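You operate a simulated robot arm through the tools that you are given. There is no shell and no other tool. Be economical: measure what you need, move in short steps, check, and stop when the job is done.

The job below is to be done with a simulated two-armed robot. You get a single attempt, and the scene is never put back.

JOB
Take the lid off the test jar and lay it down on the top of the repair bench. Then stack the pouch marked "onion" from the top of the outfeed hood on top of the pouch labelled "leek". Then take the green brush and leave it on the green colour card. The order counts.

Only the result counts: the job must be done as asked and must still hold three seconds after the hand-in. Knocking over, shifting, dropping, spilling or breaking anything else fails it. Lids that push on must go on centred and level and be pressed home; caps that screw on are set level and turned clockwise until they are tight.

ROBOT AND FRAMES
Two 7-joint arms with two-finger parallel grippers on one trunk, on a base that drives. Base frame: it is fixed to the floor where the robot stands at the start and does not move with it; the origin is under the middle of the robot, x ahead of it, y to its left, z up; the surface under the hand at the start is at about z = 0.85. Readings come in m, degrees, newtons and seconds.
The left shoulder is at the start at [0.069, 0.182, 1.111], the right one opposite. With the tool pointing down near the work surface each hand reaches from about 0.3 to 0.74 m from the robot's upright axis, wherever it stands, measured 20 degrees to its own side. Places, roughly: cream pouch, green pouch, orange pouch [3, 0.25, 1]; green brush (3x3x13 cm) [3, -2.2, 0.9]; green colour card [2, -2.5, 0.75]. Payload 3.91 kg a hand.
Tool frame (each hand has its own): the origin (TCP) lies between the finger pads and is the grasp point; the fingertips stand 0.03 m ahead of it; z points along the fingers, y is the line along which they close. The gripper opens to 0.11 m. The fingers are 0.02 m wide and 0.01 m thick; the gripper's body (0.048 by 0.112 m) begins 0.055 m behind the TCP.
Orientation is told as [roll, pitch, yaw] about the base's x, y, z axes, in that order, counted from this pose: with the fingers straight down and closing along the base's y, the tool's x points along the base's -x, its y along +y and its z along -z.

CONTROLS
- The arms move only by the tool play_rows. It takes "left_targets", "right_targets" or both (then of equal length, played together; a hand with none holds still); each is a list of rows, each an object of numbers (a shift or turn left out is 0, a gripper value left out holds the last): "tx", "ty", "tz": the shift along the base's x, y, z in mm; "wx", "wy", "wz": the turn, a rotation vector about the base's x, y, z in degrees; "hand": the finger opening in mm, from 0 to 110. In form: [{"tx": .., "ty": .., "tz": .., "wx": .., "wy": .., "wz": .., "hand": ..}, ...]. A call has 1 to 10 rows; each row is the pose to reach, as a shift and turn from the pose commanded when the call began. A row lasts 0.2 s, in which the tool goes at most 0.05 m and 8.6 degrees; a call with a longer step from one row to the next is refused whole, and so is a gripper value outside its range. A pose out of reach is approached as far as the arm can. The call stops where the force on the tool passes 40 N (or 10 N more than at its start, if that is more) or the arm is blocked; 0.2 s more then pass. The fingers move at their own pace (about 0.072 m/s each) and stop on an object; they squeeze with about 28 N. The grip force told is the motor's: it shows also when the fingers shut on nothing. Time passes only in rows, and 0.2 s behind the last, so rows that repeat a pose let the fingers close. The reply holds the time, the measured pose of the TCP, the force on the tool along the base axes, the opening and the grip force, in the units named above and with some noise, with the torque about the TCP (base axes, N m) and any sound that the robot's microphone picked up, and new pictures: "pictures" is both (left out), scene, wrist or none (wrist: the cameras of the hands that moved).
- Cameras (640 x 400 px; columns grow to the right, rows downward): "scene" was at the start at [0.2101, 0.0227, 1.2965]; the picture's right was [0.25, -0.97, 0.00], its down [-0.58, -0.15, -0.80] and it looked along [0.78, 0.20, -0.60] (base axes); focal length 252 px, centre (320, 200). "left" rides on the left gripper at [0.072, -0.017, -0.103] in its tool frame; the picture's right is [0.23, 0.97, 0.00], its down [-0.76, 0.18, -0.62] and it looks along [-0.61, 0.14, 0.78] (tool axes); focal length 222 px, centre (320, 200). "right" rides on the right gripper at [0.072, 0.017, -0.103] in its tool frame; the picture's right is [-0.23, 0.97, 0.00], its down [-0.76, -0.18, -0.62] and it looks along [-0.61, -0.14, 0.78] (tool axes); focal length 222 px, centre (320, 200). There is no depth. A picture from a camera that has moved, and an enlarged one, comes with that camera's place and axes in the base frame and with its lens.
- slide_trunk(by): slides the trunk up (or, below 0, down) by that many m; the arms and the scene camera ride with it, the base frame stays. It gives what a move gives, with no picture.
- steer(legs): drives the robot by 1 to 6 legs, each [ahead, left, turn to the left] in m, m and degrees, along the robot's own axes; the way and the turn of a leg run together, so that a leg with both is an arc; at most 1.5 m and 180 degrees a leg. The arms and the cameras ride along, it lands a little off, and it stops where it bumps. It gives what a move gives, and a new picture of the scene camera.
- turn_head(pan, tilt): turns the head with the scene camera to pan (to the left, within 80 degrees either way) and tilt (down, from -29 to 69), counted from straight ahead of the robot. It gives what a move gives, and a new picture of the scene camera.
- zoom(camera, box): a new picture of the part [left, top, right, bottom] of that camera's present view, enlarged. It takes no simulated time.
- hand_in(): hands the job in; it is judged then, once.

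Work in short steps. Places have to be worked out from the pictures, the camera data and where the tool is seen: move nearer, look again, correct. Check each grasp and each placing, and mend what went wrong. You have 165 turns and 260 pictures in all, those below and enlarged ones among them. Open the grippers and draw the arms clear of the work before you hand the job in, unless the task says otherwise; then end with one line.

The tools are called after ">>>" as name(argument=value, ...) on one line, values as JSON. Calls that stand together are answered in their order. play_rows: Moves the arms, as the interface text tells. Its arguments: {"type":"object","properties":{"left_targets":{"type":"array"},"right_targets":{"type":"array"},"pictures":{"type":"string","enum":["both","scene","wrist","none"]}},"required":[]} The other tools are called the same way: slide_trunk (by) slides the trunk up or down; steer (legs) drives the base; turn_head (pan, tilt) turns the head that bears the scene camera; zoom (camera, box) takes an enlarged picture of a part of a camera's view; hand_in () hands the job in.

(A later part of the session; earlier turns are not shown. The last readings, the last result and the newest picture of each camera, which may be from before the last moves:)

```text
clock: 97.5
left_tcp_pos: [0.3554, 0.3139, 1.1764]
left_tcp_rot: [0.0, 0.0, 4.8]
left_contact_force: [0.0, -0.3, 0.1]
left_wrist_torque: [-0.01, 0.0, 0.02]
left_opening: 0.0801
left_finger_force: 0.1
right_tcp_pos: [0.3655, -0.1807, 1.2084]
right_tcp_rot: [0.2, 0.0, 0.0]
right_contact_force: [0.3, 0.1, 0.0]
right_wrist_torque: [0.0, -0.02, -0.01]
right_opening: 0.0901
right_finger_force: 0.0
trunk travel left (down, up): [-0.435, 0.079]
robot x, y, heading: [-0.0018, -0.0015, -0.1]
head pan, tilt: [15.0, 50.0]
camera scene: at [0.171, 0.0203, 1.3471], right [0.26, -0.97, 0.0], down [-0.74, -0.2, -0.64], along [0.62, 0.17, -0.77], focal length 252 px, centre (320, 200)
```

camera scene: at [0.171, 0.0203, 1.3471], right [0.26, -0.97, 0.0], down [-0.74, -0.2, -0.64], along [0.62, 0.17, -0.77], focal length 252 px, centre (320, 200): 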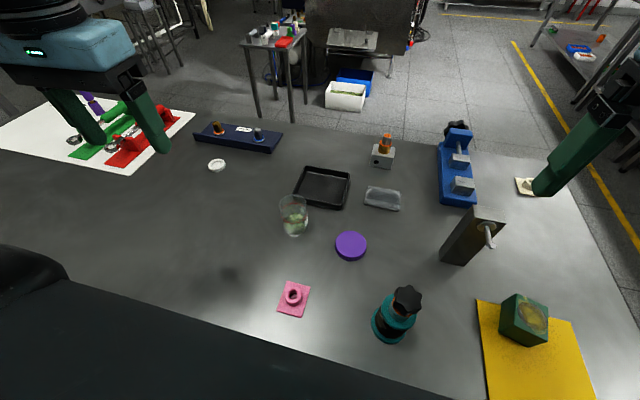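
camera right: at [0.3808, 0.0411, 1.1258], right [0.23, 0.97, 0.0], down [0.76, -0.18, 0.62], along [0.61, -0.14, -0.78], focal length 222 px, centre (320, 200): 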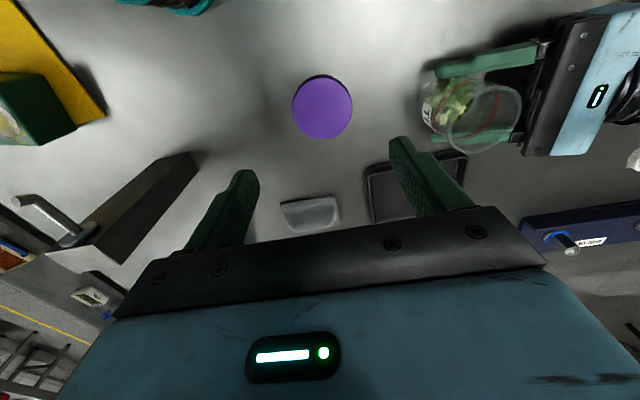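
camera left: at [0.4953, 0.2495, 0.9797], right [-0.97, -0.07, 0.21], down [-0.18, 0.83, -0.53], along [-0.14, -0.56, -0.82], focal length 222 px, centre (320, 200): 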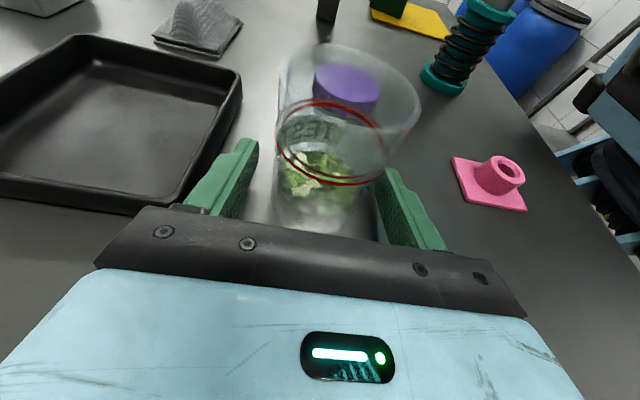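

Now I stow the yaw remainder and survey the route with the head, looking right and ahead.

>>> turn_head(pan=-40, tilt=15)

>>> turn_head(pan=0, tilt=20)

>>> zoom(camera="scene", box=[180, 80, 480, 280])

```text
clock: 98.7
left_tcp_pos: [0.3567, 0.3151, 1.1762]
left_tcp_rot: [0.1, 0.1, 4.9]
left_contact_force: [0.1, 0.1, -0.3]
left_wrist_torque: [0.01, -0.03, 0.02]
left_opening: 0.0799
left_finger_force: 0.0
right_tcp_pos: [0.3657, -0.182, 1.2078]
right_tcp_rot: [0.2, 0.1, 0.0]
right_contact_force: [-0.2, -0.6, 0.1]
right_wrist_torque: [0.02, 0.02, 0.0]
right_opening: 0.09
right_finger_force: 0.1
trunk travel left (down, up): [-0.435, 0.079]
robot x, y, heading: [-0.002, -0.0008, 0.1]
head pan, tilt: [-40.0, 15.0]
camera scene: at [0.1687, -0.0599, 1.4007], right [-0.64, -0.77, 0.0], down [-0.2, 0.17, -0.97], along [0.74, -0.62, -0.26], focal length 252 px, centre (320, 200)
```

scene: 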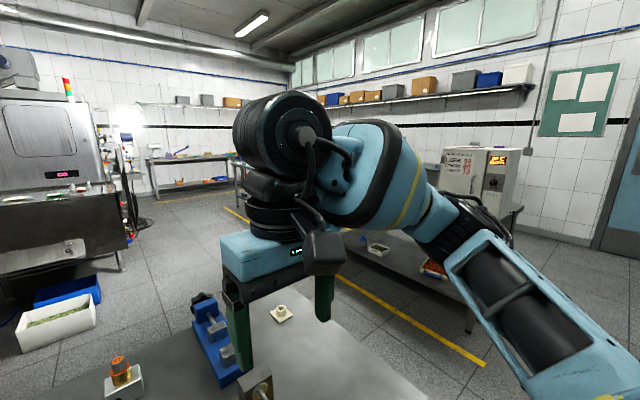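

```text
clock: 99.8
left_tcp_pos: [0.3562, 0.3152, 1.1771]
left_tcp_rot: [0.0, 0.0, 5.0]
left_contact_force: [-0.1, 0.8, -0.2]
left_wrist_torque: [0.0, 0.02, -0.02]
left_opening: 0.0801
left_finger_force: 0.0
right_tcp_pos: [0.3665, -0.1811, 1.2079]
right_tcp_rot: [0.1, 0.1, 0.0]
right_contact_force: [-1.1, 0.5, 0.0]
right_wrist_torque: [0.02, 0.01, 0.0]
right_opening: 0.0901
right_finger_force: 0.1
trunk travel left (down, up): [-0.435, 0.079]
robot x, y, heading: [0.0013, -0.0014, 0.3]
head pan, tilt: [0.0, 20.0]
camera scene: at [0.1902, 0.0, 1.3927], right [0.0, -1.0, 0.0], down [-0.34, 0.0, -0.94], along [0.94, 0.0, -0.34], focal length 252 px, centre (320, 200)
```

scene: 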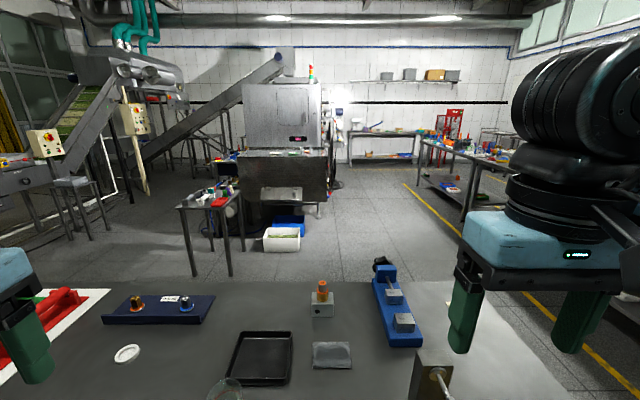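

```text
2.00 times, centred on (330, 180) of scene
camera zoom: at [0.1902, 0.0, 1.3927], right [0.0, -1.0, 0.0], down [-0.34, 0.0, -0.94], along [0.94, 0.0, -0.34], focal length 504 px, centre (300, 240)
```

zoom: 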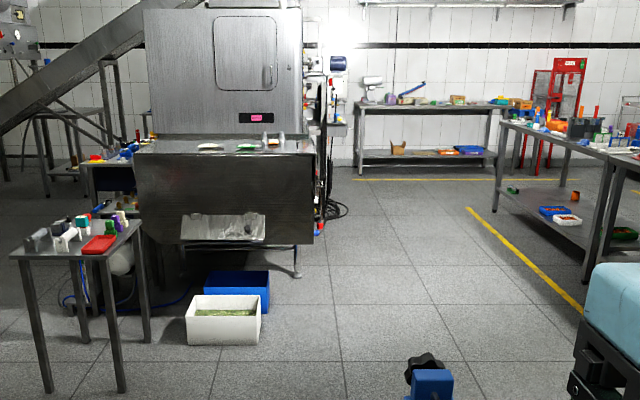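

The route is back 0.25 m, right 1.05 m and then forward along the free aisle. The bench's right edge is at about y -0.52 and the tables on the right lie beyond y -1.85.

>>> steer(legs=[[-0.25, 0, 0], [0, -1.05, 0], [1.5, 0, 0], [0.35, 0.4, 0]])

```text
clock: 121.1
left_tcp_pos: [1.8865, -0.2603, 1.1762]
left_tcp_rot: [0.0, 0.0, 7.4]
left_contact_force: [0.4, -0.3, -0.4]
left_wrist_torque: [-0.01, -0.03, 0.0]
left_opening: 0.0801
left_finger_force: 0.1
right_tcp_pos: [1.9178, -0.7559, 1.2077]
right_tcp_rot: [0.2, 0.1, 2.4]
right_contact_force: [0.2, -0.7, 0.3]
right_wrist_torque: [0.02, 0.0, 0.01]
right_opening: 0.0898
right_finger_force: 0.0
trunk travel left (down, up): [-0.435, 0.079]
robot x, y, heading: [1.5436, -0.5889, 2.3]
head pan, tilt: [0.0, 20.0]
camera scene: at [1.734, -0.5814, 1.3927], right [0.04, -1.0, 0.0], down [-0.34, -0.01, -0.94], along [0.94, 0.04, -0.34], focal length 252 px, centre (320, 200)
```

scene: 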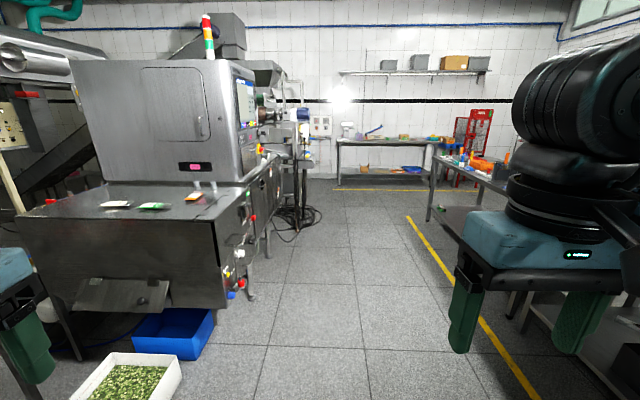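

I zoom in on the pouches to read their labels.

>>> zoom(camera="scene", box=[90, 175, 230, 225])

```text
4.57 times, centred on (160, 200) of scene
camera zoom: at [1.734, -0.5814, 1.3927], right [0.04, -1.0, 0.0], down [-0.34, -0.01, -0.94], along [0.94, 0.04, -0.34], focal length 1153 px, centre (1051, 200)
```

zoom: 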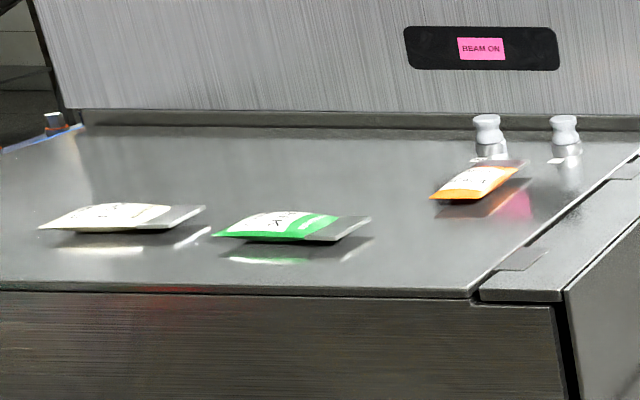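

I drive closer, to the right of the bins, and turn to the left toward the hood.

>>> steer(legs=[[0.72, 0.36, 0], [0, 0, 25]])

>>> turn_head(pan=5, tilt=40)

```text
clock: 126.7
left_tcp_pos: [2.4245, 0.2262, 1.1769]
left_tcp_rot: [0.0, 0.0, 31.4]
left_contact_force: [0.0, -0.2, 0.1]
left_wrist_torque: [0.0, -0.02, 0.0]
left_opening: 0.0801
left_finger_force: 0.1
right_tcp_pos: [2.6538, -0.2122, 1.2089]
right_tcp_rot: [0.3, 0.2, 26.5]
right_contact_force: [-0.4, 1.0, -0.1]
right_wrist_torque: [0.03, -0.02, 0.01]
right_opening: 0.0898
right_finger_force: 0.1
trunk travel left (down, up): [-0.435, 0.079]
robot x, y, heading: [2.2471, -0.2174, 26.5]
head pan, tilt: [0.0, 20.0]
camera scene: at [2.4158, -0.1295, 1.3927], right [0.45, -0.9, 0.0], down [-0.31, -0.15, -0.94], along [0.84, 0.42, -0.34], focal length 252 px, centre (320, 200)
```

scene: 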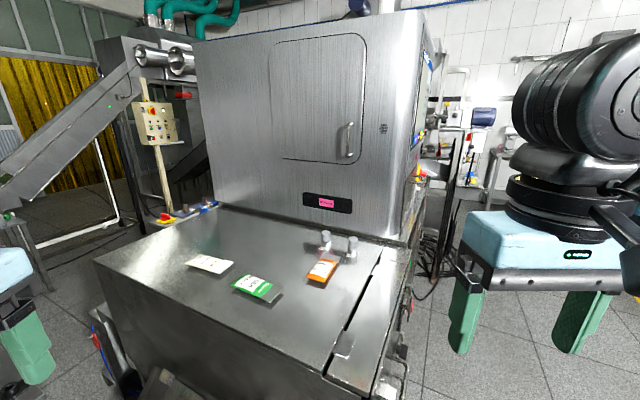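

```text
clock: 127.5
left_tcp_pos: [2.4235, 0.2263, 1.1758]
left_tcp_rot: [0.0, 0.1, 31.4]
left_contact_force: [0.2, -0.3, 0.1]
left_wrist_torque: [0.0, 0.01, 0.01]
left_opening: 0.0801
left_finger_force: 0.1
right_tcp_pos: [2.6542, -0.214, 1.2076]
right_tcp_rot: [0.2, 0.1, 26.5]
right_contact_force: [0.5, -0.1, 0.5]
right_wrist_torque: [-0.01, 0.0, 0.01]
right_opening: 0.0899
right_finger_force: 0.2
trunk travel left (down, up): [-0.435, 0.079]
robot x, y, heading: [2.2452, -0.2155, 26.6]
head pan, tilt: [5.0, 40.0]
camera scene: at [2.4049, -0.1267, 1.3613], right [0.52, -0.85, 0.0], down [-0.55, -0.34, -0.77], along [0.65, 0.4, -0.64], focal length 252 px, centre (320, 200)
```

scene: 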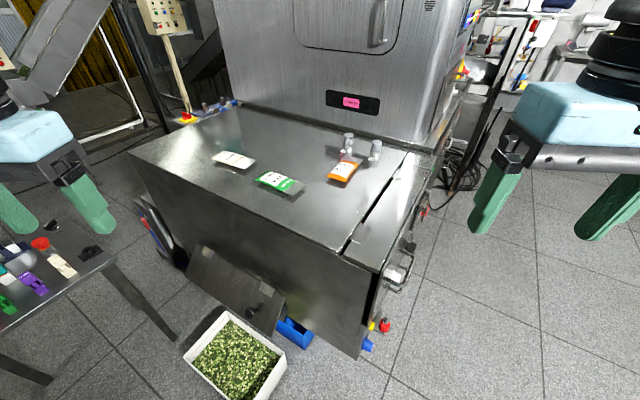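

>>> zoom(camera="scene", box=[200, 130, 380, 210])

```text
3.56 times, centred on (290, 170) of scene
camera zoom: at [2.4049, -0.1267, 1.3613], right [0.52, -0.85, 0.0], down [-0.55, -0.34, -0.77], along [0.65, 0.4, -0.64], focal length 897 px, centre (427, 307)
```

zoom: 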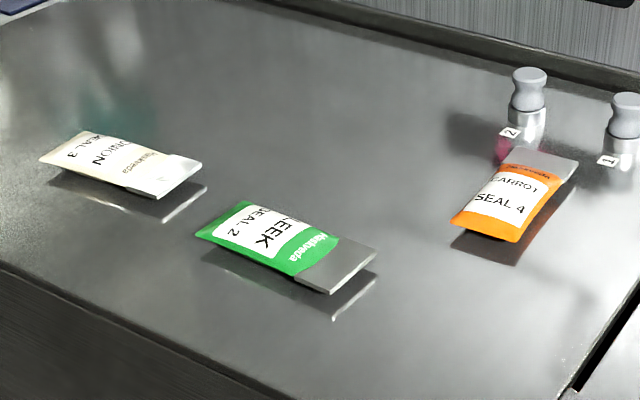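

ONION is the cream pouch at about [2.84, 0.458], and LEEK is the green one at about [2.824, 0.257], with its long axis nearly along y. I move a bit closer, to about [2.5, -0.15] with a heading of 40°, keeping about 0.3 m from the bins.

>>> steer(legs=[[0.25, -0.05, 0], [0, 0, 13]])

>>> turn_head(pan=10, tilt=50)

```text
clock: 130.2
left_tcp_pos: [2.5689, 0.3223, 1.1758]
left_tcp_rot: [0.1, 0.0, 44.1]
left_contact_force: [-0.5, 0.4, -0.7]
left_wrist_torque: [0.0, 0.0, -0.02]
left_opening: 0.08
left_finger_force: 0.1
right_tcp_pos: [2.8897, -0.0569, 1.207]
right_tcp_rot: [0.2, 0.2, 39.2]
right_contact_force: [0.0, -0.1, -1.0]
right_wrist_torque: [0.03, -0.02, 0.02]
right_opening: 0.0901
right_finger_force: 0.0
trunk travel left (down, up): [-0.435, 0.079]
robot x, y, heading: [2.496, -0.147, 39.0]
head pan, tilt: [5.0, 40.0]
camera scene: at [2.6281, -0.027, 1.3613], right [0.7, -0.72, 0.0], down [-0.46, -0.45, -0.77], along [0.55, 0.53, -0.64], focal length 252 px, centre (320, 200)
```

scene: 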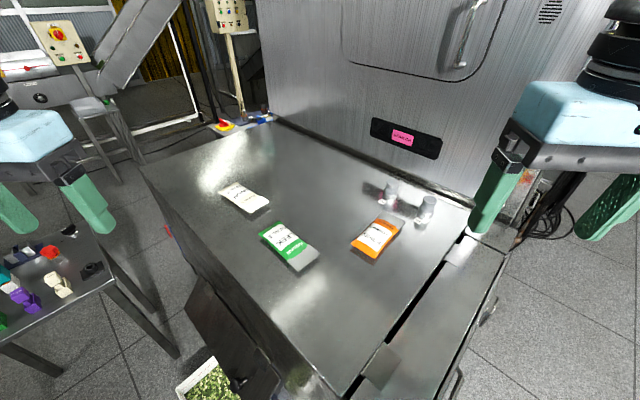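

```text
clock: 130.9
left_tcp_pos: [2.5694, 0.3226, 1.176]
left_tcp_rot: [0.0, 0.0, 44.1]
left_contact_force: [-0.2, -0.1, 0.5]
left_wrist_torque: [-0.02, -0.01, 0.01]
left_opening: 0.0798
left_finger_force: 0.0
right_tcp_pos: [2.8898, -0.0553, 1.2067]
right_tcp_rot: [0.2, 0.0, 39.2]
right_contact_force: [0.5, -0.2, -0.3]
right_wrist_torque: [-0.02, -0.02, 0.01]
right_opening: 0.0899
right_finger_force: 0.0
trunk travel left (down, up): [-0.435, 0.079]
robot x, y, heading: [2.491, -0.1438, 39.3]
head pan, tilt: [10.0, 50.0]
camera scene: at [2.6176, -0.028, 1.3471], right [0.76, -0.65, 0.0], down [-0.5, -0.58, -0.64], along [0.42, 0.49, -0.77], focal length 252 px, centre (320, 200)
```

scene: 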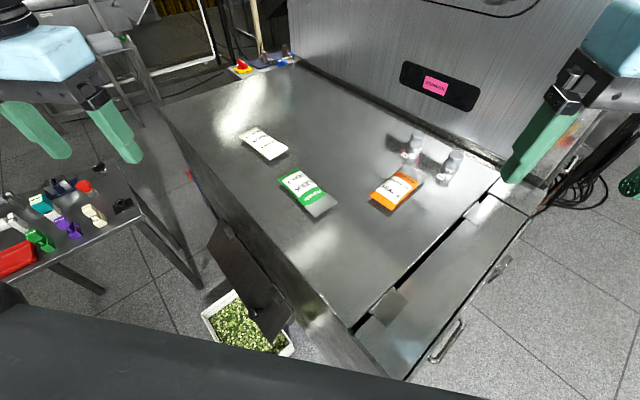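

>>> zoom(camera="scene", box=[220, 110, 360, 230])

```text
3.33 times, centred on (290, 170) of scene
camera zoom: at [2.6176, -0.028, 1.3471], right [0.76, -0.65, 0.0], down [-0.5, -0.58, -0.64], along [0.42, 0.49, -0.77], focal length 841 px, centre (420, 300)
```

zoom: 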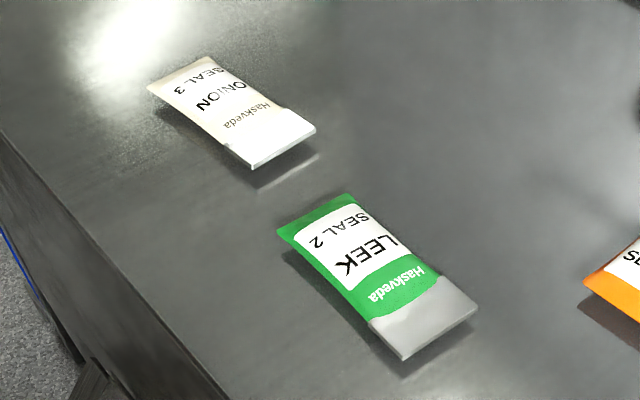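

Refined positions: onion centre is about [2.845, 0.456] and leek centre about [2.826, 0.260], both lying along y and about 58 mm wide. I bring the left hand above the onion with the fingers closing along x (base yaw 90).

>>> play_rows(left_targets=[{"tx": 28, "ty": 13, "tz": 0, "wz": 4.6, "hand": 90}, {"tx": 55, "ty": 27, "tz": -5, "wz": 9.2}, {"tx": 83, "ty": 40, "tz": -15, "wz": 13.8}, {"tx": 110, "ty": 53, "tz": -25, "wz": 18.4}, {"tx": 138, "ty": 67, "tz": -35, "wz": 23}, {"tx": 166, "ty": 80, "tz": -45, "wz": 27.6}, {"tx": 193, "ty": 93, "tz": -55, "wz": 32.2}, {"tx": 221, "ty": 106, "tz": -65, "wz": 36.8}, {"tx": 248, "ty": 120, "tz": -80, "wz": 41.4}, {"tx": 276, "ty": 133, "tz": -95, "wz": 46}])

```text
clock: 133.1
left_tcp_pos: [2.8002, 0.4415, 1.0804]
left_tcp_rot: [0.0, -0.1, 86.8]
left_contact_force: [-0.1, -0.2, 0.1]
left_wrist_torque: [0.0, 0.01, 0.03]
left_opening: 0.0902
left_finger_force: 0.1
left hand out of reach, approached as far as the arm can: row 9, 10
right_tcp_pos: [2.8904, -0.0562, 1.207]
right_tcp_rot: [0.1, 0.0, 39.2]
right_contact_force: [0.2, -0.3, -0.3]
right_wrist_torque: [0.01, -0.01, 0.0]
right_opening: 0.09
right_finger_force: 0.0
trunk travel left (down, up): [-0.435, 0.079]
robot x, y, heading: [2.4953, -0.1489, 39.2]
head pan, tilt: [10.0, 50.0]
camera scene: at [2.6175, -0.0285, 1.3472], right [0.76, -0.65, 0.0], down [-0.5, -0.58, -0.64], along [0.42, 0.49, -0.77], focal length 252 px, centre (320, 200)
camera left: at [2.8133, 0.3687, 1.1844], right [-0.99, -0.17, 0.0], down [-0.13, 0.77, 0.62], along [-0.11, 0.61, -0.78], focal length 222 px, centre (320, 200)
```

scene: 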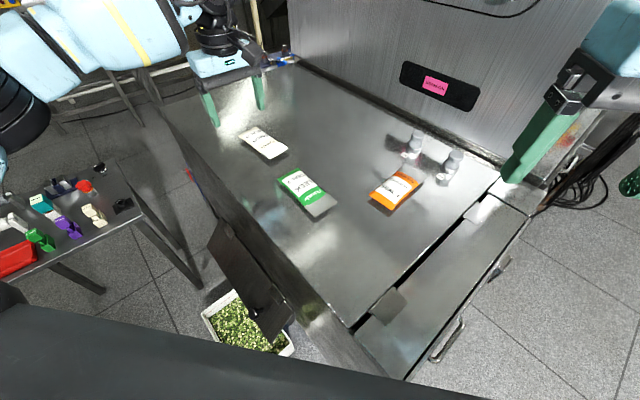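
left: 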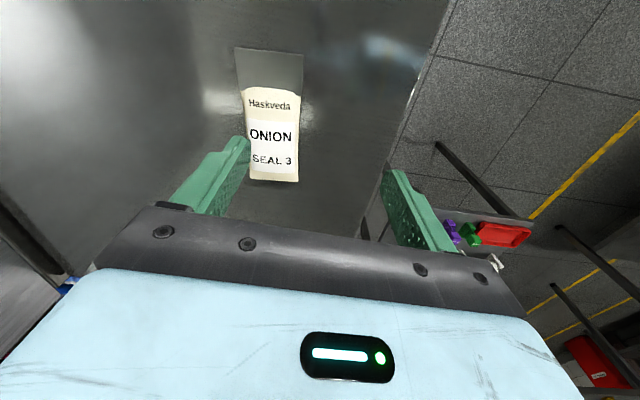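

It stops about 45 mm short. I try lower, where the reach should be longer.

>>> play_rows(left_targets=[{"tx": 5, "ty": 2, "tz": -25}, {"tx": 15, "ty": 5, "tz": -45}, {"tx": 30, "ty": 9, "tz": -50}, {"tx": 45, "ty": 14, "tz": -50}, {"tx": 45, "ty": 14, "tz": -50}], pictures="wrist")

```text
clock: 134.3
left_tcp_pos: [2.806, 0.4499, 1.0336]
left_tcp_rot: [0.0, 0.0, 86.7]
left_contact_force: [0.5, 0.0, -0.3]
left_wrist_torque: [0.02, 0.02, -0.01]
left_opening: 0.0902
left_finger_force: 0.0
left hand out of reach, approached as far as the arm can: row 2, 3, 4, 5
right_tcp_pos: [2.8904, -0.0565, 1.2075]
right_tcp_rot: [0.2, 0.2, 39.3]
right_contact_force: [0.2, -0.1, 0.4]
right_wrist_torque: [0.01, -0.04, -0.01]
right_opening: 0.0901
right_finger_force: 0.1
trunk travel left (down, up): [-0.435, 0.079]
robot x, y, heading: [2.4908, -0.1473, 39.2]
head pan, tilt: [10.0, 50.0]
camera left: at [2.8168, 0.3768, 1.1377], right [-0.99, -0.17, 0.0], down [-0.13, 0.77, 0.62], along [-0.1, 0.61, -0.78], focal length 222 px, centre (320, 200)
```

left: 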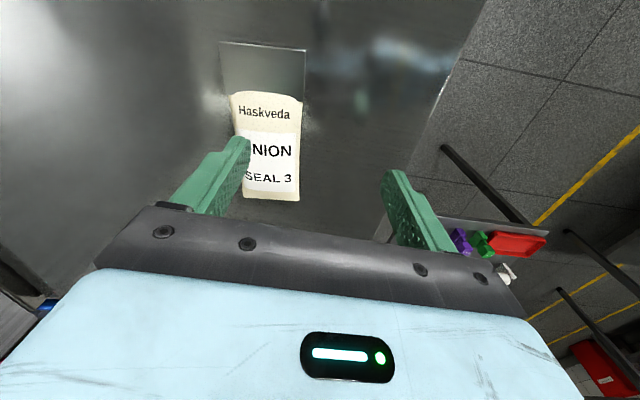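

I need about 50 mm more reach. I raise the hand a little and nudge the base 6 cm along world +x.

>>> play_rows(left_targets=[{"tz": 20}, {"tz": 40}], pictures="none")

>>> steer(legs=[[0.05, -0.036, 0]])

```text
clock: 134.9
left_tcp_pos: [2.7994, 0.455, 1.0647]
left_tcp_rot: [0.0, 0.1, 86.6]
left_contact_force: [1.0, -0.2, 0.0]
left_wrist_torque: [-0.03, -0.01, -0.01]
left_opening: 0.0901
left_finger_force: 0.0
left hand out of reach, approached as far as the arm can: row 2
right_tcp_pos: [2.8893, -0.0565, 1.2078]
right_tcp_rot: [0.2, 0.2, 39.2]
right_contact_force: [1.0, 0.1, 0.2]
right_wrist_torque: [-0.02, -0.01, -0.02]
right_opening: 0.09
right_finger_force: 0.1
trunk travel left (down, up): [-0.435, 0.079]
robot x, y, heading: [2.493, -0.1463, 39.1]
head pan, tilt: [10.0, 50.0]
```

```text
clock: 135.9
left_tcp_pos: [2.8607, 0.4582, 1.0638]
left_tcp_rot: [0.0, 0.0, 86.6]
left_contact_force: [0.7, 0.2, -0.5]
left_wrist_torque: [-0.03, 0.03, 0.0]
left_opening: 0.0899
left_finger_force: 0.1
right_tcp_pos: [2.9504, -0.0528, 1.2073]
right_tcp_rot: [0.2, 0.1, 39.2]
right_contact_force: [0.3, -0.1, -0.6]
right_wrist_torque: [0.01, 0.02, 0.01]
right_opening: 0.0901
right_finger_force: 0.0
trunk travel left (down, up): [-0.435, 0.079]
robot x, y, heading: [2.5545, -0.1464, 38.9]
head pan, tilt: [10.0, 50.0]
camera scene: at [2.679, -0.0237, 1.347], right [0.76, -0.65, 0.0], down [-0.5, -0.58, -0.64], along [0.42, 0.49, -0.77], focal length 252 px, centre (320, 200)
```

scene: 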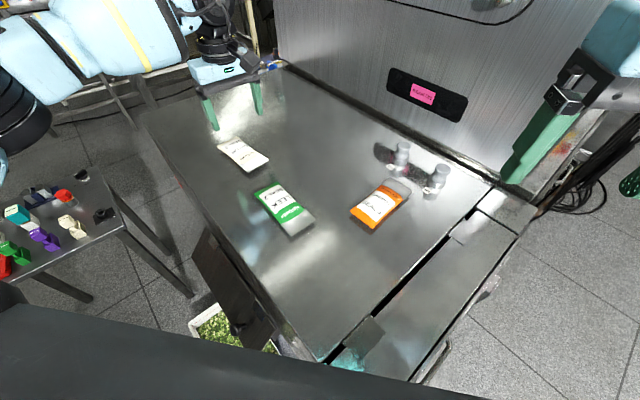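

Good reach now. I align over the onion and descend to z 1.01, then look.

>>> play_rows(left_targets=[{"tx": -7, "ty": 2, "wz": 3}, {"tx": -14, "ty": 2, "wz": 3, "tz": -20}, {"tx": -14, "ty": 2, "wz": 3, "tz": -40}, {"tx": -14, "ty": 2, "wz": 3, "tz": -54}, {"tx": -14, "ty": 2, "wz": 3, "tz": -54}], pictures="wrist")

>>> zoom(camera="scene", box=[180, 60, 320, 180])

```text
clock: 137.1
left_tcp_pos: [2.8468, 0.4616, 1.0088]
left_tcp_rot: [0.0, 0.1, 89.8]
left_contact_force: [0.1, -0.4, 0.3]
left_wrist_torque: [-0.01, 0.01, 0.0]
left_opening: 0.0901
left_finger_force: 0.1
right_tcp_pos: [2.9514, -0.0516, 1.2084]
right_tcp_rot: [0.2, 0.0, 39.2]
right_contact_force: [-0.3, 0.1, 0.0]
right_wrist_torque: [-0.02, 0.0, -0.03]
right_opening: 0.0902
right_finger_force: 0.0
trunk travel left (down, up): [-0.435, 0.079]
robot x, y, heading: [2.557, -0.1438, 39.4]
head pan, tilt: [10.0, 50.0]
camera left: at [2.8632, 0.389, 1.1134], right [-0.98, -0.22, 0.0], down [-0.17, 0.76, 0.62], along [-0.14, 0.61, -0.78], focal length 222 px, centre (320, 200)
```

left: 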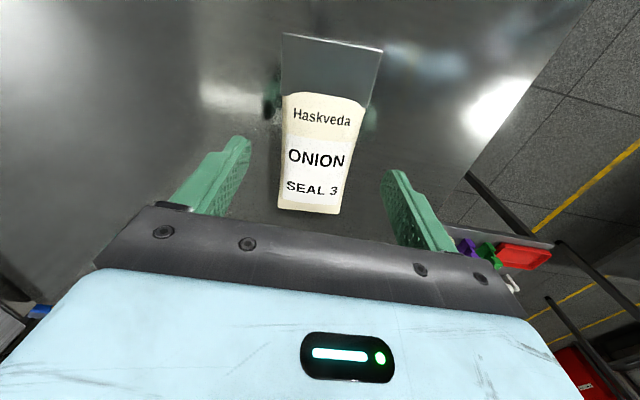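

```text
3.33 times, centred on (250, 120) of scene
camera zoom: at [2.6785, -0.0238, 1.3471], right [0.76, -0.65, 0.0], down [-0.5, -0.58, -0.64], along [0.42, 0.49, -0.77], focal length 841 px, centre (553, 467)
```

zoom: 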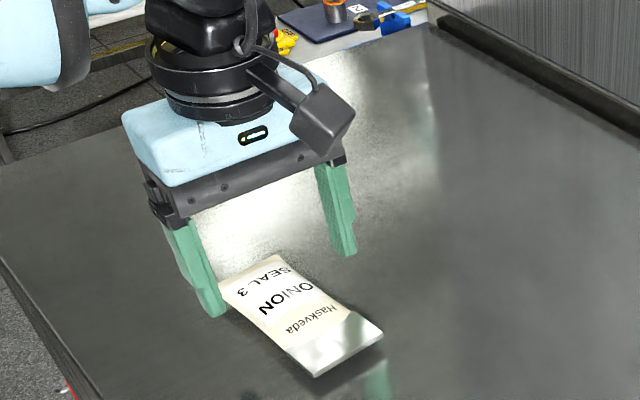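

The onion is centred between the fingers. I turn by 4° to match it and descend in careful steps until just above the surface.

>>> play_rows(left_targets=[{"tx": 1, "wz": 4, "ty": -3}, {"tx": 1, "wz": 4, "ty": -3, "tz": -10}, {"tx": 1, "wz": 4, "ty": -3, "tz": -18}, {"tx": 1, "wz": 4, "ty": -3, "tz": -24}, {"tx": 1, "wz": 4, "ty": -3, "tz": -28}, {"tx": 1, "wz": 4, "ty": -3, "tz": -28}], pictures="wrist")

>>> zoom(camera="scene", box=[200, 90, 290, 180])

```text
clock: 138.5
left_tcp_pos: [2.8478, 0.4576, 0.9823]
left_tcp_rot: [0.0, 0.0, 93.6]
left_contact_force: [-0.6, 0.0, 0.0]
left_wrist_torque: [-0.03, -0.01, -0.01]
left_opening: 0.0901
left_finger_force: 0.1
right_tcp_pos: [2.9496, -0.0524, 1.2071]
right_tcp_rot: [0.1, 0.0, 39.0]
right_contact_force: [-0.1, 0.2, 0.6]
right_wrist_torque: [0.0, -0.03, -0.03]
right_opening: 0.09
right_finger_force: 0.1
trunk travel left (down, up): [-0.435, 0.079]
robot x, y, heading: [2.5531, -0.1442, 39.2]
head pan, tilt: [10.0, 50.0]
camera left: at [2.8694, 0.3862, 1.0864], right [-0.96, -0.29, 0.0], down [-0.23, 0.75, 0.62], along [-0.18, 0.6, -0.78], focal length 222 px, centre (320, 200)
```

left: 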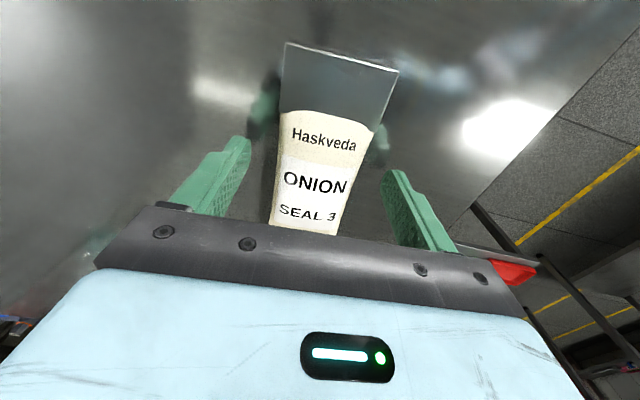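

```text
4.44 times, centred on (245, 135) of scene
camera zoom: at [2.6784, -0.0239, 1.3471], right [0.76, -0.65, 0.0], down [-0.5, -0.58, -0.64], along [0.42, 0.49, -0.77], focal length 1121 px, centre (653, 489)
```

zoom: 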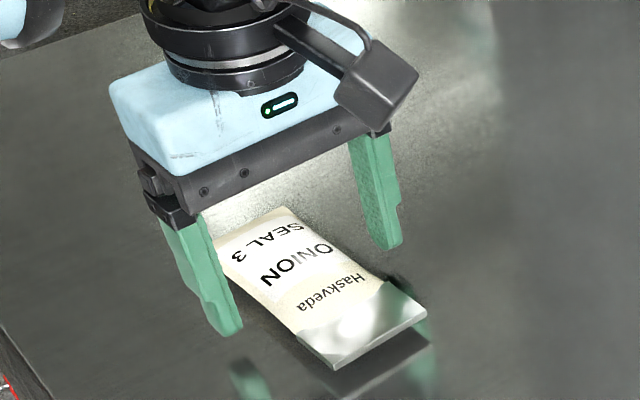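

The reflections show the tips still about 13 mm above the surface. I go down another 9 mm and close gently on the pouch.

>>> play_rows(left_targets=[{"tz": -4}, {"tz": -9}, {"tz": -9, "hand": 75}, {"tz": -9, "hand": 60}, {"tz": -9, "hand": 45}, {"tz": -9, "hand": 45}], pictures="wrist")

>>> zoom(camera="scene", box=[200, 90, 290, 180])

```text
clock: 139.9
left_tcp_pos: [2.8476, 0.456, 0.9731]
left_tcp_rot: [-0.2, 0.1, 93.6]
left_contact_force: [1.0, 0.5, 1.0]
left_wrist_torque: [-0.02, -0.04, -0.02]
left_opening: 0.0591
left_finger_force: 27.8
right_tcp_pos: [2.9497, -0.0526, 1.2084]
right_tcp_rot: [0.2, 0.0, 39.2]
right_contact_force: [0.4, 0.0, 0.1]
right_wrist_torque: [0.03, 0.01, 0.01]
right_opening: 0.09
right_finger_force: 0.0
trunk travel left (down, up): [-0.435, 0.079]
robot x, y, heading: [2.5532, -0.143, 39.1]
head pan, tilt: [10.0, 50.0]
camera left: at [2.8695, 0.386, 1.0769], right [-0.96, -0.29, 0.0], down [-0.23, 0.75, 0.62], along [-0.18, 0.6, -0.78], focal length 222 px, centre (320, 200)
```

left: 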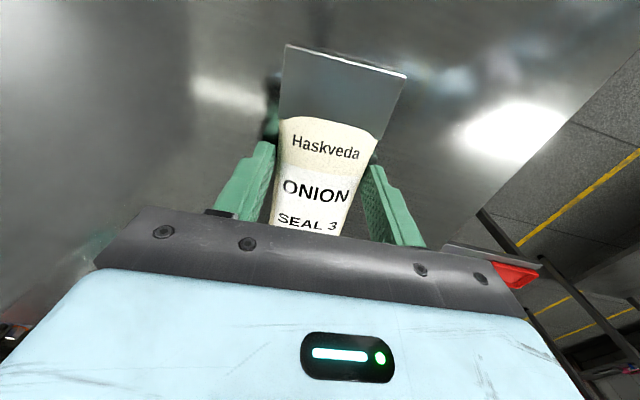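

```text
4.44 times, centred on (245, 135) of scene
camera zoom: at [2.6785, -0.0238, 1.3471], right [0.76, -0.65, 0.0], down [-0.5, -0.58, -0.64], along [0.42, 0.49, -0.77], focal length 1121 px, centre (653, 489)
```

zoom: 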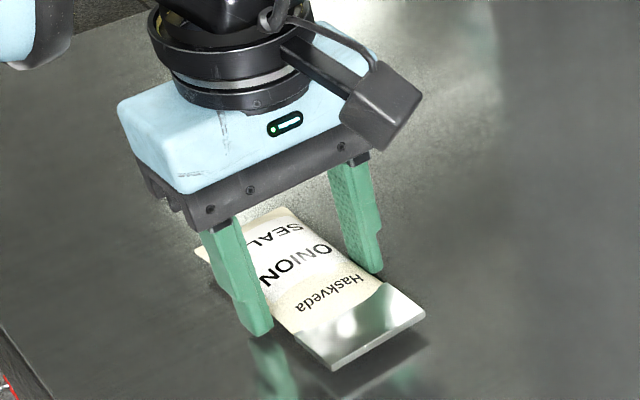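

Gripped at 59 mm. I lift it straight up.

>>> play_rows(left_targets=[{"tz": 15}, {"tz": 35}, {"tz": 60}, {"tz": 75}, {"tz": 75}])

>>> zoom(camera="scene", box=[190, 60, 330, 250])

```text
clock: 141.1
left_tcp_pos: [2.8473, 0.4571, 1.0485]
left_tcp_rot: [0.0, 0.1, 93.6]
left_contact_force: [-0.4, -0.3, 0.4]
left_wrist_torque: [0.03, 0.02, 0.02]
left_opening: 0.059
left_finger_force: 27.5
right_tcp_pos: [2.9507, -0.0526, 1.2077]
right_tcp_rot: [0.2, 0.2, 39.1]
right_contact_force: [0.0, 0.5, 0.6]
right_wrist_torque: [-0.01, 0.01, 0.03]
right_opening: 0.09
right_finger_force: 0.1
trunk travel left (down, up): [-0.435, 0.079]
robot x, y, heading: [2.5517, -0.1435, 39.4]
head pan, tilt: [10.0, 50.0]
camera scene: at [2.6785, -0.0236, 1.347], right [0.76, -0.65, 0.0], down [-0.5, -0.58, -0.64], along [0.42, 0.49, -0.77], focal length 252 px, centre (320, 200)
camera left: at [2.8692, 0.387, 1.152], right [-0.96, -0.29, 0.0], down [-0.23, 0.75, 0.62], along [-0.18, 0.6, -0.78], focal length 222 px, centre (320, 200)
```

scene: 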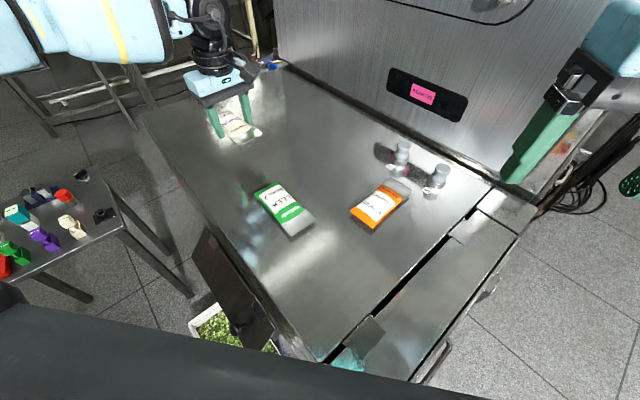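
left: 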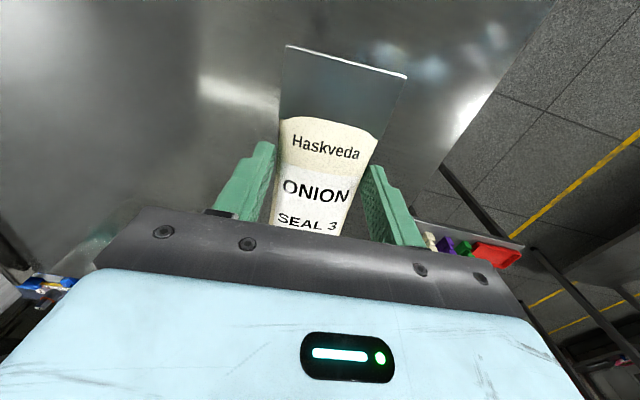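

```text
2.11 times, centred on (260, 155) of scene
camera zoom: at [2.6785, -0.0236, 1.347], right [0.76, -0.65, 0.0], down [-0.5, -0.58, -0.64], along [0.42, 0.49, -0.77], focal length 531 px, centre (446, 295)
```

zoom: 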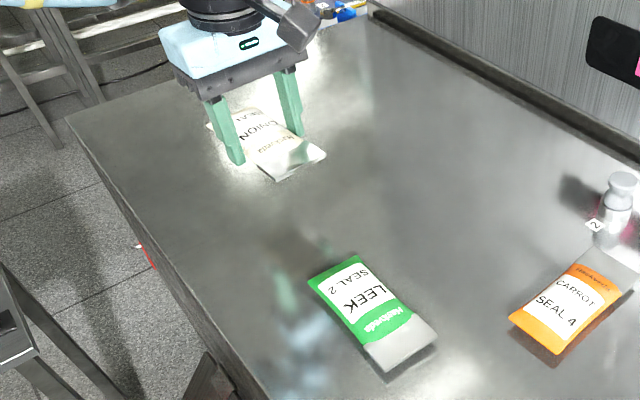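

The onion hangs well in the grip. The leek's centre is confirmed at about [2.828, 0.261]. I carry the onion over it, turn by -6° to match, and go down partway.

>>> play_rows(left_targets=[{"tx": -3, "ty": -35, "wz": -1}, {"tx": -7, "ty": -75, "wz": -2}, {"tx": -11, "ty": -115, "wz": -4}, {"tx": -15, "ty": -155, "wz": -5}, {"tx": -19, "ty": -195, "wz": -6}, {"tx": -19, "ty": -195, "wz": -6, "tz": -20}, {"tx": -19, "ty": -195, "wz": -6, "tz": -30}, {"tx": -19, "ty": -195, "wz": -6, "tz": -30}])

>>> zoom(camera="scene", box=[210, 120, 350, 260])

```text
clock: 142.9
left_tcp_pos: [2.8287, 0.2625, 1.0168]
left_tcp_rot: [-0.1, 0.1, 87.6]
left_contact_force: [-0.8, 0.2, -1.3]
left_wrist_torque: [0.01, 0.01, 0.0]
left_opening: 0.059
left_finger_force: 27.7
right_tcp_pos: [2.951, -0.0524, 1.2077]
right_tcp_rot: [0.2, 0.2, 39.2]
right_contact_force: [-0.3, -0.7, -0.3]
right_wrist_torque: [0.04, -0.02, -0.03]
right_opening: 0.0902
right_finger_force: 0.1
trunk travel left (down, up): [-0.435, 0.079]
robot x, y, heading: [2.5511, -0.1394, 39.3]
head pan, tilt: [10.0, 50.0]
camera scene: at [2.6784, -0.0238, 1.3471], right [0.76, -0.65, 0.0], down [-0.5, -0.58, -0.64], along [0.42, 0.49, -0.77], focal length 252 px, centre (320, 200)
camera left: at [2.8426, 0.1906, 1.1204], right [-0.98, -0.19, 0.0], down [-0.15, 0.77, 0.62], along [-0.12, 0.61, -0.78], focal length 222 px, centre (320, 200)
```

scene: 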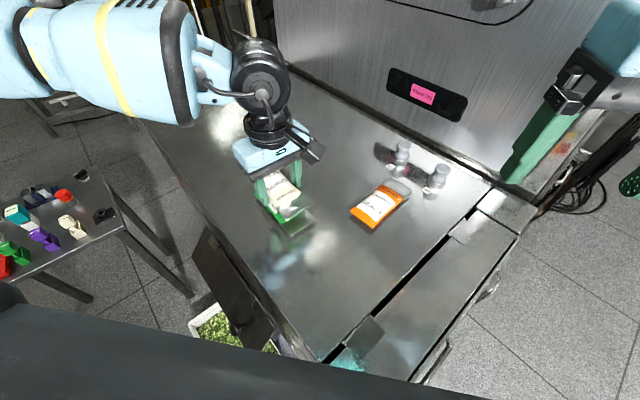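
left: 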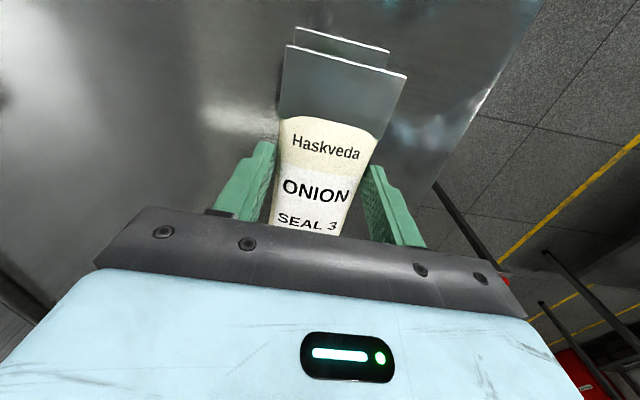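

```text
2.86 times, centred on (280, 190) of scene
camera zoom: at [2.6784, -0.0238, 1.3471], right [0.76, -0.65, 0.0], down [-0.5, -0.58, -0.64], along [0.42, 0.49, -0.77], focal length 721 px, centre (434, 229)
```

zoom: 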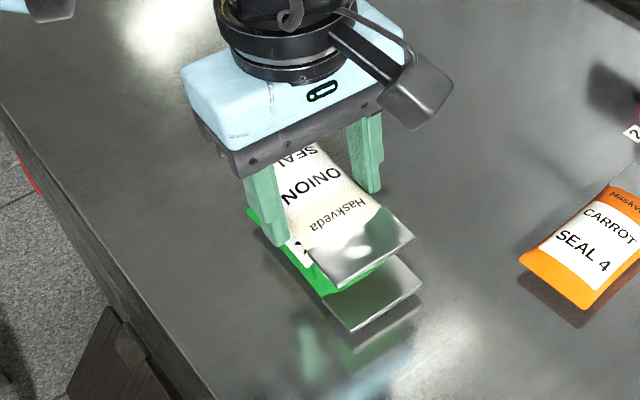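

The onion is about 6 mm too far in +y. I correct that and lower in small steps until it touches the leek.

>>> play_rows(left_targets=[{"ty": -6}, {"ty": -6, "tz": -8}, {"ty": -6, "tz": -14}, {"ty": -6, "tz": -18}, {"ty": -6, "tz": -20}, {"ty": -6, "tz": -20}], pictures="none")

>>> zoom(camera="scene", box=[230, 150, 330, 250])

```text
clock: 144.3
left_tcp_pos: [2.8281, 0.2578, 0.9971]
left_tcp_rot: [0.0, 0.0, 87.6]
left_contact_force: [-0.5, 0.3, 0.0]
left_wrist_torque: [0.01, 0.02, -0.01]
left_opening: 0.0591
left_finger_force: 28.5
right_tcp_pos: [2.9497, -0.0522, 1.208]
right_tcp_rot: [0.2, 0.0, 39.2]
right_contact_force: [0.6, -1.1, 1.0]
right_wrist_torque: [-0.04, 0.0, -0.02]
right_opening: 0.0899
right_finger_force: 0.0
trunk travel left (down, up): [-0.435, 0.079]
robot x, y, heading: [2.55, -0.1416, 39.3]
head pan, tilt: [10.0, 50.0]
```

```text
4.00 times, centred on (280, 200) of scene
camera zoom: at [2.6785, -0.0238, 1.3471], right [0.76, -0.65, 0.0], down [-0.5, -0.58, -0.64], along [0.42, 0.49, -0.77], focal length 1009 px, centre (480, 200)
```

zoom: 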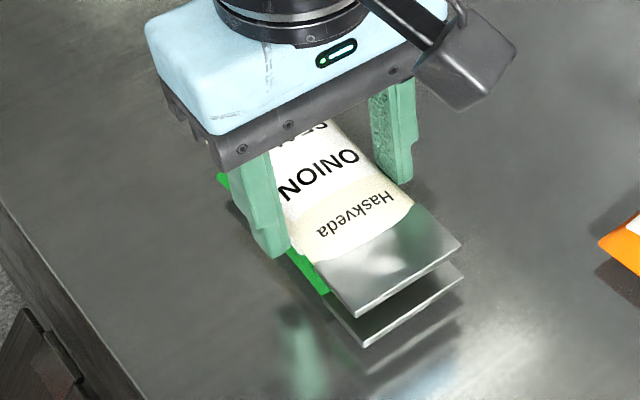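

Alignment looks good and there is no contact yet. I continue in 2 mm steps.

>>> play_rows(left_targets=[{"tz": -2}, {"tz": -4}, {"tz": -6}, {"tz": -6}], pictures="none")

>>> zoom(camera="scene", box=[230, 150, 330, 250])

```text
clock: 145.3
left_tcp_pos: [2.8292, 0.2576, 0.9936]
left_tcp_rot: [-0.2, -0.1, 87.7]
left_contact_force: [-4.9, 2.9, 30.8]
left_wrist_torque: [0.16, 0.56, 0.05]
left_opening: 0.0589
left_finger_force: 27.8
right_tcp_pos: [2.9496, -0.0527, 1.2086]
right_tcp_rot: [0.2, -0.1, 39.2]
right_contact_force: [-0.1, -0.6, -0.8]
right_wrist_torque: [-0.02, 0.05, 0.0]
right_opening: 0.0899
right_finger_force: 0.1
trunk travel left (down, up): [-0.435, 0.079]
robot x, y, heading: [2.5528, -0.142, 39.2]
head pan, tilt: [10.0, 50.0]
```

```text
4.00 times, centred on (280, 200) of scene
camera zoom: at [2.6765, -0.0253, 1.3477], right [0.76, -0.65, 0.0], down [-0.5, -0.58, -0.64], along [0.42, 0.49, -0.76], focal length 1009 px, centre (480, 200)
```

zoom: 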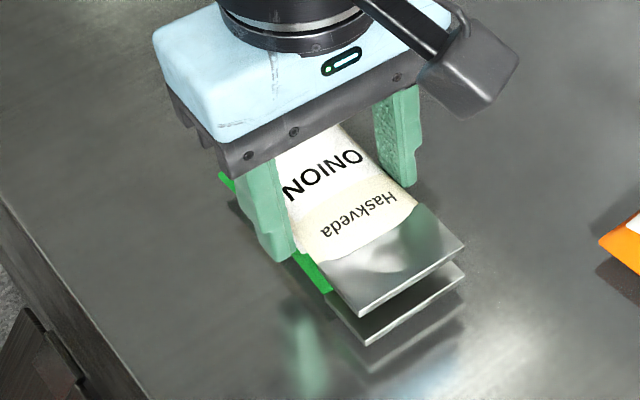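

Contact. I relax by 3 mm, open slowly, then lift straight up.

>>> play_rows(left_targets=[{"tz": 2.5}, {"tz": 3, "hand": 64}, {"tz": 3, "hand": 72}, {"tz": 3, "hand": 85}, {"tz": 3, "hand": 85}, {"tz": 20}, {"tz": 50}, {"tz": 80}, {"tz": 110}])

>>> zoom(camera="scene", box=[230, 150, 330, 250])

```text
clock: 147.3
left_tcp_pos: [2.8279, 0.256, 1.1015]
left_tcp_rot: [-0.1, 0.0, 87.6]
left_contact_force: [0.9, 0.1, 0.0]
left_wrist_torque: [-0.01, -0.01, -0.01]
left_opening: 0.0852
left_finger_force: 0.1
right_tcp_pos: [2.9503, -0.0531, 1.208]
right_tcp_rot: [0.1, 0.1, 39.1]
right_contact_force: [-0.9, -0.8, 0.8]
right_wrist_torque: [-0.02, 0.01, -0.01]
right_opening: 0.0901
right_finger_force: 0.1
trunk travel left (down, up): [-0.435, 0.079]
robot x, y, heading: [2.5556, -0.1465, 39.2]
head pan, tilt: [10.0, 50.0]
camera scene: at [2.6784, -0.024, 1.3471], right [0.76, -0.65, 0.0], down [-0.5, -0.58, -0.64], along [0.42, 0.49, -0.77], focal length 252 px, centre (320, 200)
camera left: at [2.8428, 0.1834, 1.206], right [-0.98, -0.19, 0.0], down [-0.15, 0.77, 0.62], along [-0.12, 0.61, -0.78], focal length 222 px, centre (320, 200)
```

scene: 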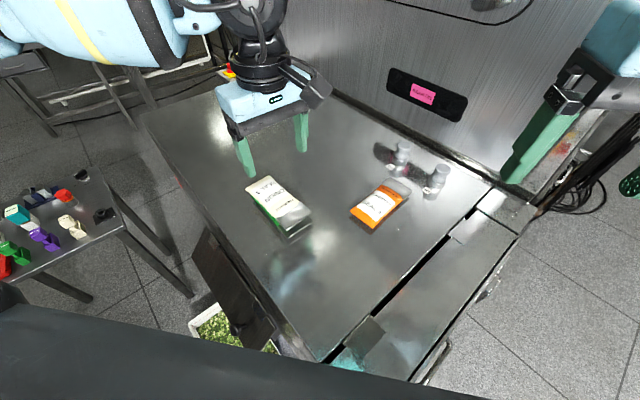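
left: 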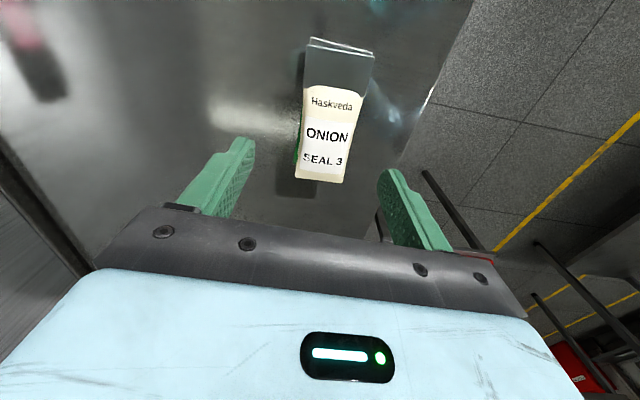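

```text
4.00 times, centred on (280, 200) of scene
camera zoom: at [2.6784, -0.024, 1.3471], right [0.76, -0.65, 0.0], down [-0.5, -0.58, -0.64], along [0.42, 0.49, -0.77], focal length 1009 px, centre (480, 200)
```

zoom: 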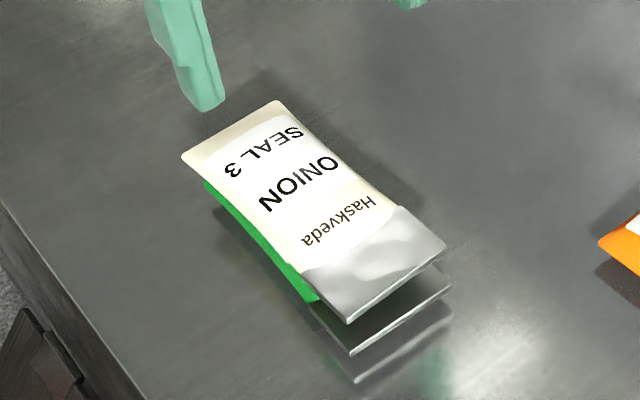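

The onion sits squarely on the leek. I draw the left arm up and back before driving off.

>>> play_rows(left_targets=[{"tz": 30}, {"tz": 60, "tx": -10, "wz": -4}, {"tz": 80, "tx": -30, "ty": 5, "wz": -9}, {"tz": 80, "tx": -55, "ty": 12, "wz": -14}, {"tz": 80, "tx": -80, "ty": 20, "wz": -19}, {"tz": 80, "tx": -105, "ty": 28, "wz": -24}, {"tz": 80, "tx": -130, "ty": 36, "wz": -29}, {"tz": 80, "tx": -150, "ty": 44, "wz": -34}, {"tz": 80, "tx": -170, "ty": 50, "wz": -39}, {"tz": 80, "tx": -187, "ty": 55, "wz": -44}], pictures="none")

>>> steer(legs=[[-0.45, 0, 0], [0, 0, -100]])

>>> turn_head(pan=0, tilt=20)

```text
clock: 149.5
left_tcp_pos: [2.6405, 0.3122, 1.1796]
left_tcp_rot: [-0.2, 0.1, 43.5]
left_contact_force: [-1.2, 0.1, -0.2]
left_wrist_torque: [0.01, 0.02, -0.02]
left_opening: 0.0849
left_finger_force: 0.0
right_tcp_pos: [2.9493, -0.0515, 1.2069]
right_tcp_rot: [0.2, 0.0, 39.2]
right_contact_force: [-0.5, -0.7, -1.0]
right_wrist_torque: [0.01, -0.01, 0.02]
right_opening: 0.0902
right_finger_force: 0.0
trunk travel left (down, up): [-0.435, 0.079]
robot x, y, heading: [2.5549, -0.141, 39.3]
head pan, tilt: [10.0, 50.0]
```

```text
clock: 156.4
left_tcp_pos: [2.6421, -0.5863, 1.1778]
left_tcp_rot: [0.0, 0.0, -55.6]
left_contact_force: [0.3, -0.9, -0.2]
left_wrist_torque: [-0.01, -0.04, -0.02]
left_opening: 0.0849
left_finger_force: 0.1
right_tcp_pos: [2.2344, -0.835, 1.2078]
right_tcp_rot: [0.2, 0.2, -60.0]
right_contact_force: [-0.2, 0.4, 0.3]
right_wrist_torque: [0.02, 0.01, -0.01]
right_opening: 0.0898
right_finger_force: 0.0
trunk travel left (down, up): [-0.435, 0.079]
robot x, y, heading: [2.206, -0.4232, -60.3]
head pan, tilt: [10.0, 50.0]
camera scene: at [2.3066, -0.5675, 1.3471], right [-0.77, -0.64, 0.0], down [-0.49, 0.59, -0.64], along [0.41, -0.49, -0.77], focal length 252 px, centre (320, 200)
```

scene: 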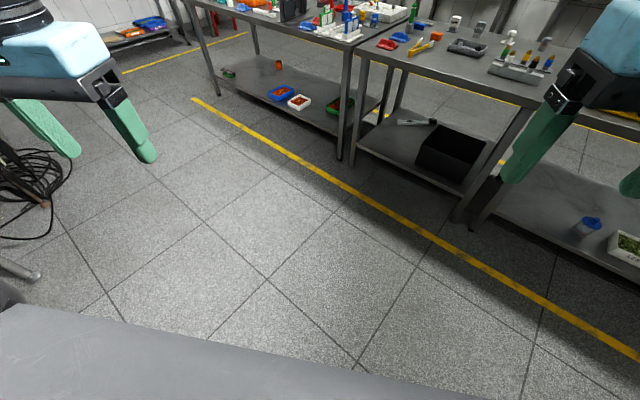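

```text
clock: 157.3
left_tcp_pos: [2.6419, -0.5869, 1.1794]
left_tcp_rot: [-0.2, -0.1, -55.5]
left_contact_force: [-0.8, 0.2, 0.9]
left_wrist_torque: [0.0, -0.02, 0.01]
left_opening: 0.0852
left_finger_force: 0.1
right_tcp_pos: [2.234, -0.8347, 1.2085]
right_tcp_rot: [0.2, 0.1, -60.0]
right_contact_force: [-0.6, 0.8, 0.5]
right_wrist_torque: [0.01, -0.01, 0.02]
right_opening: 0.0901
right_finger_force: 0.1
trunk travel left (down, up): [-0.435, 0.079]
robot x, y, heading: [2.2087, -0.4284, -59.9]
head pan, tilt: [0.0, 20.0]
camera scene: at [2.3037, -0.5891, 1.3926], right [-0.87, -0.5, 0.0], down [-0.17, 0.3, -0.94], along [0.47, -0.81, -0.34], focal length 252 px, centre (320, 200)
```

scene: 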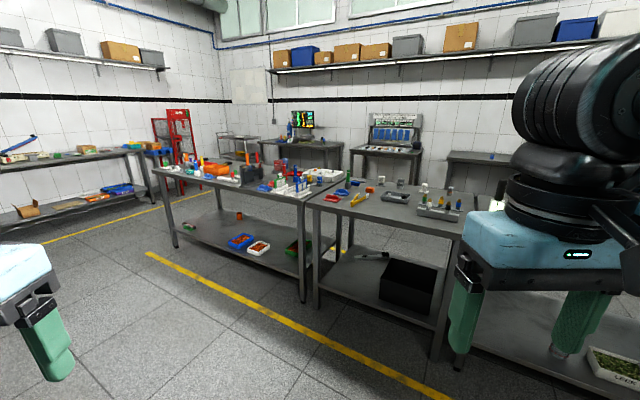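

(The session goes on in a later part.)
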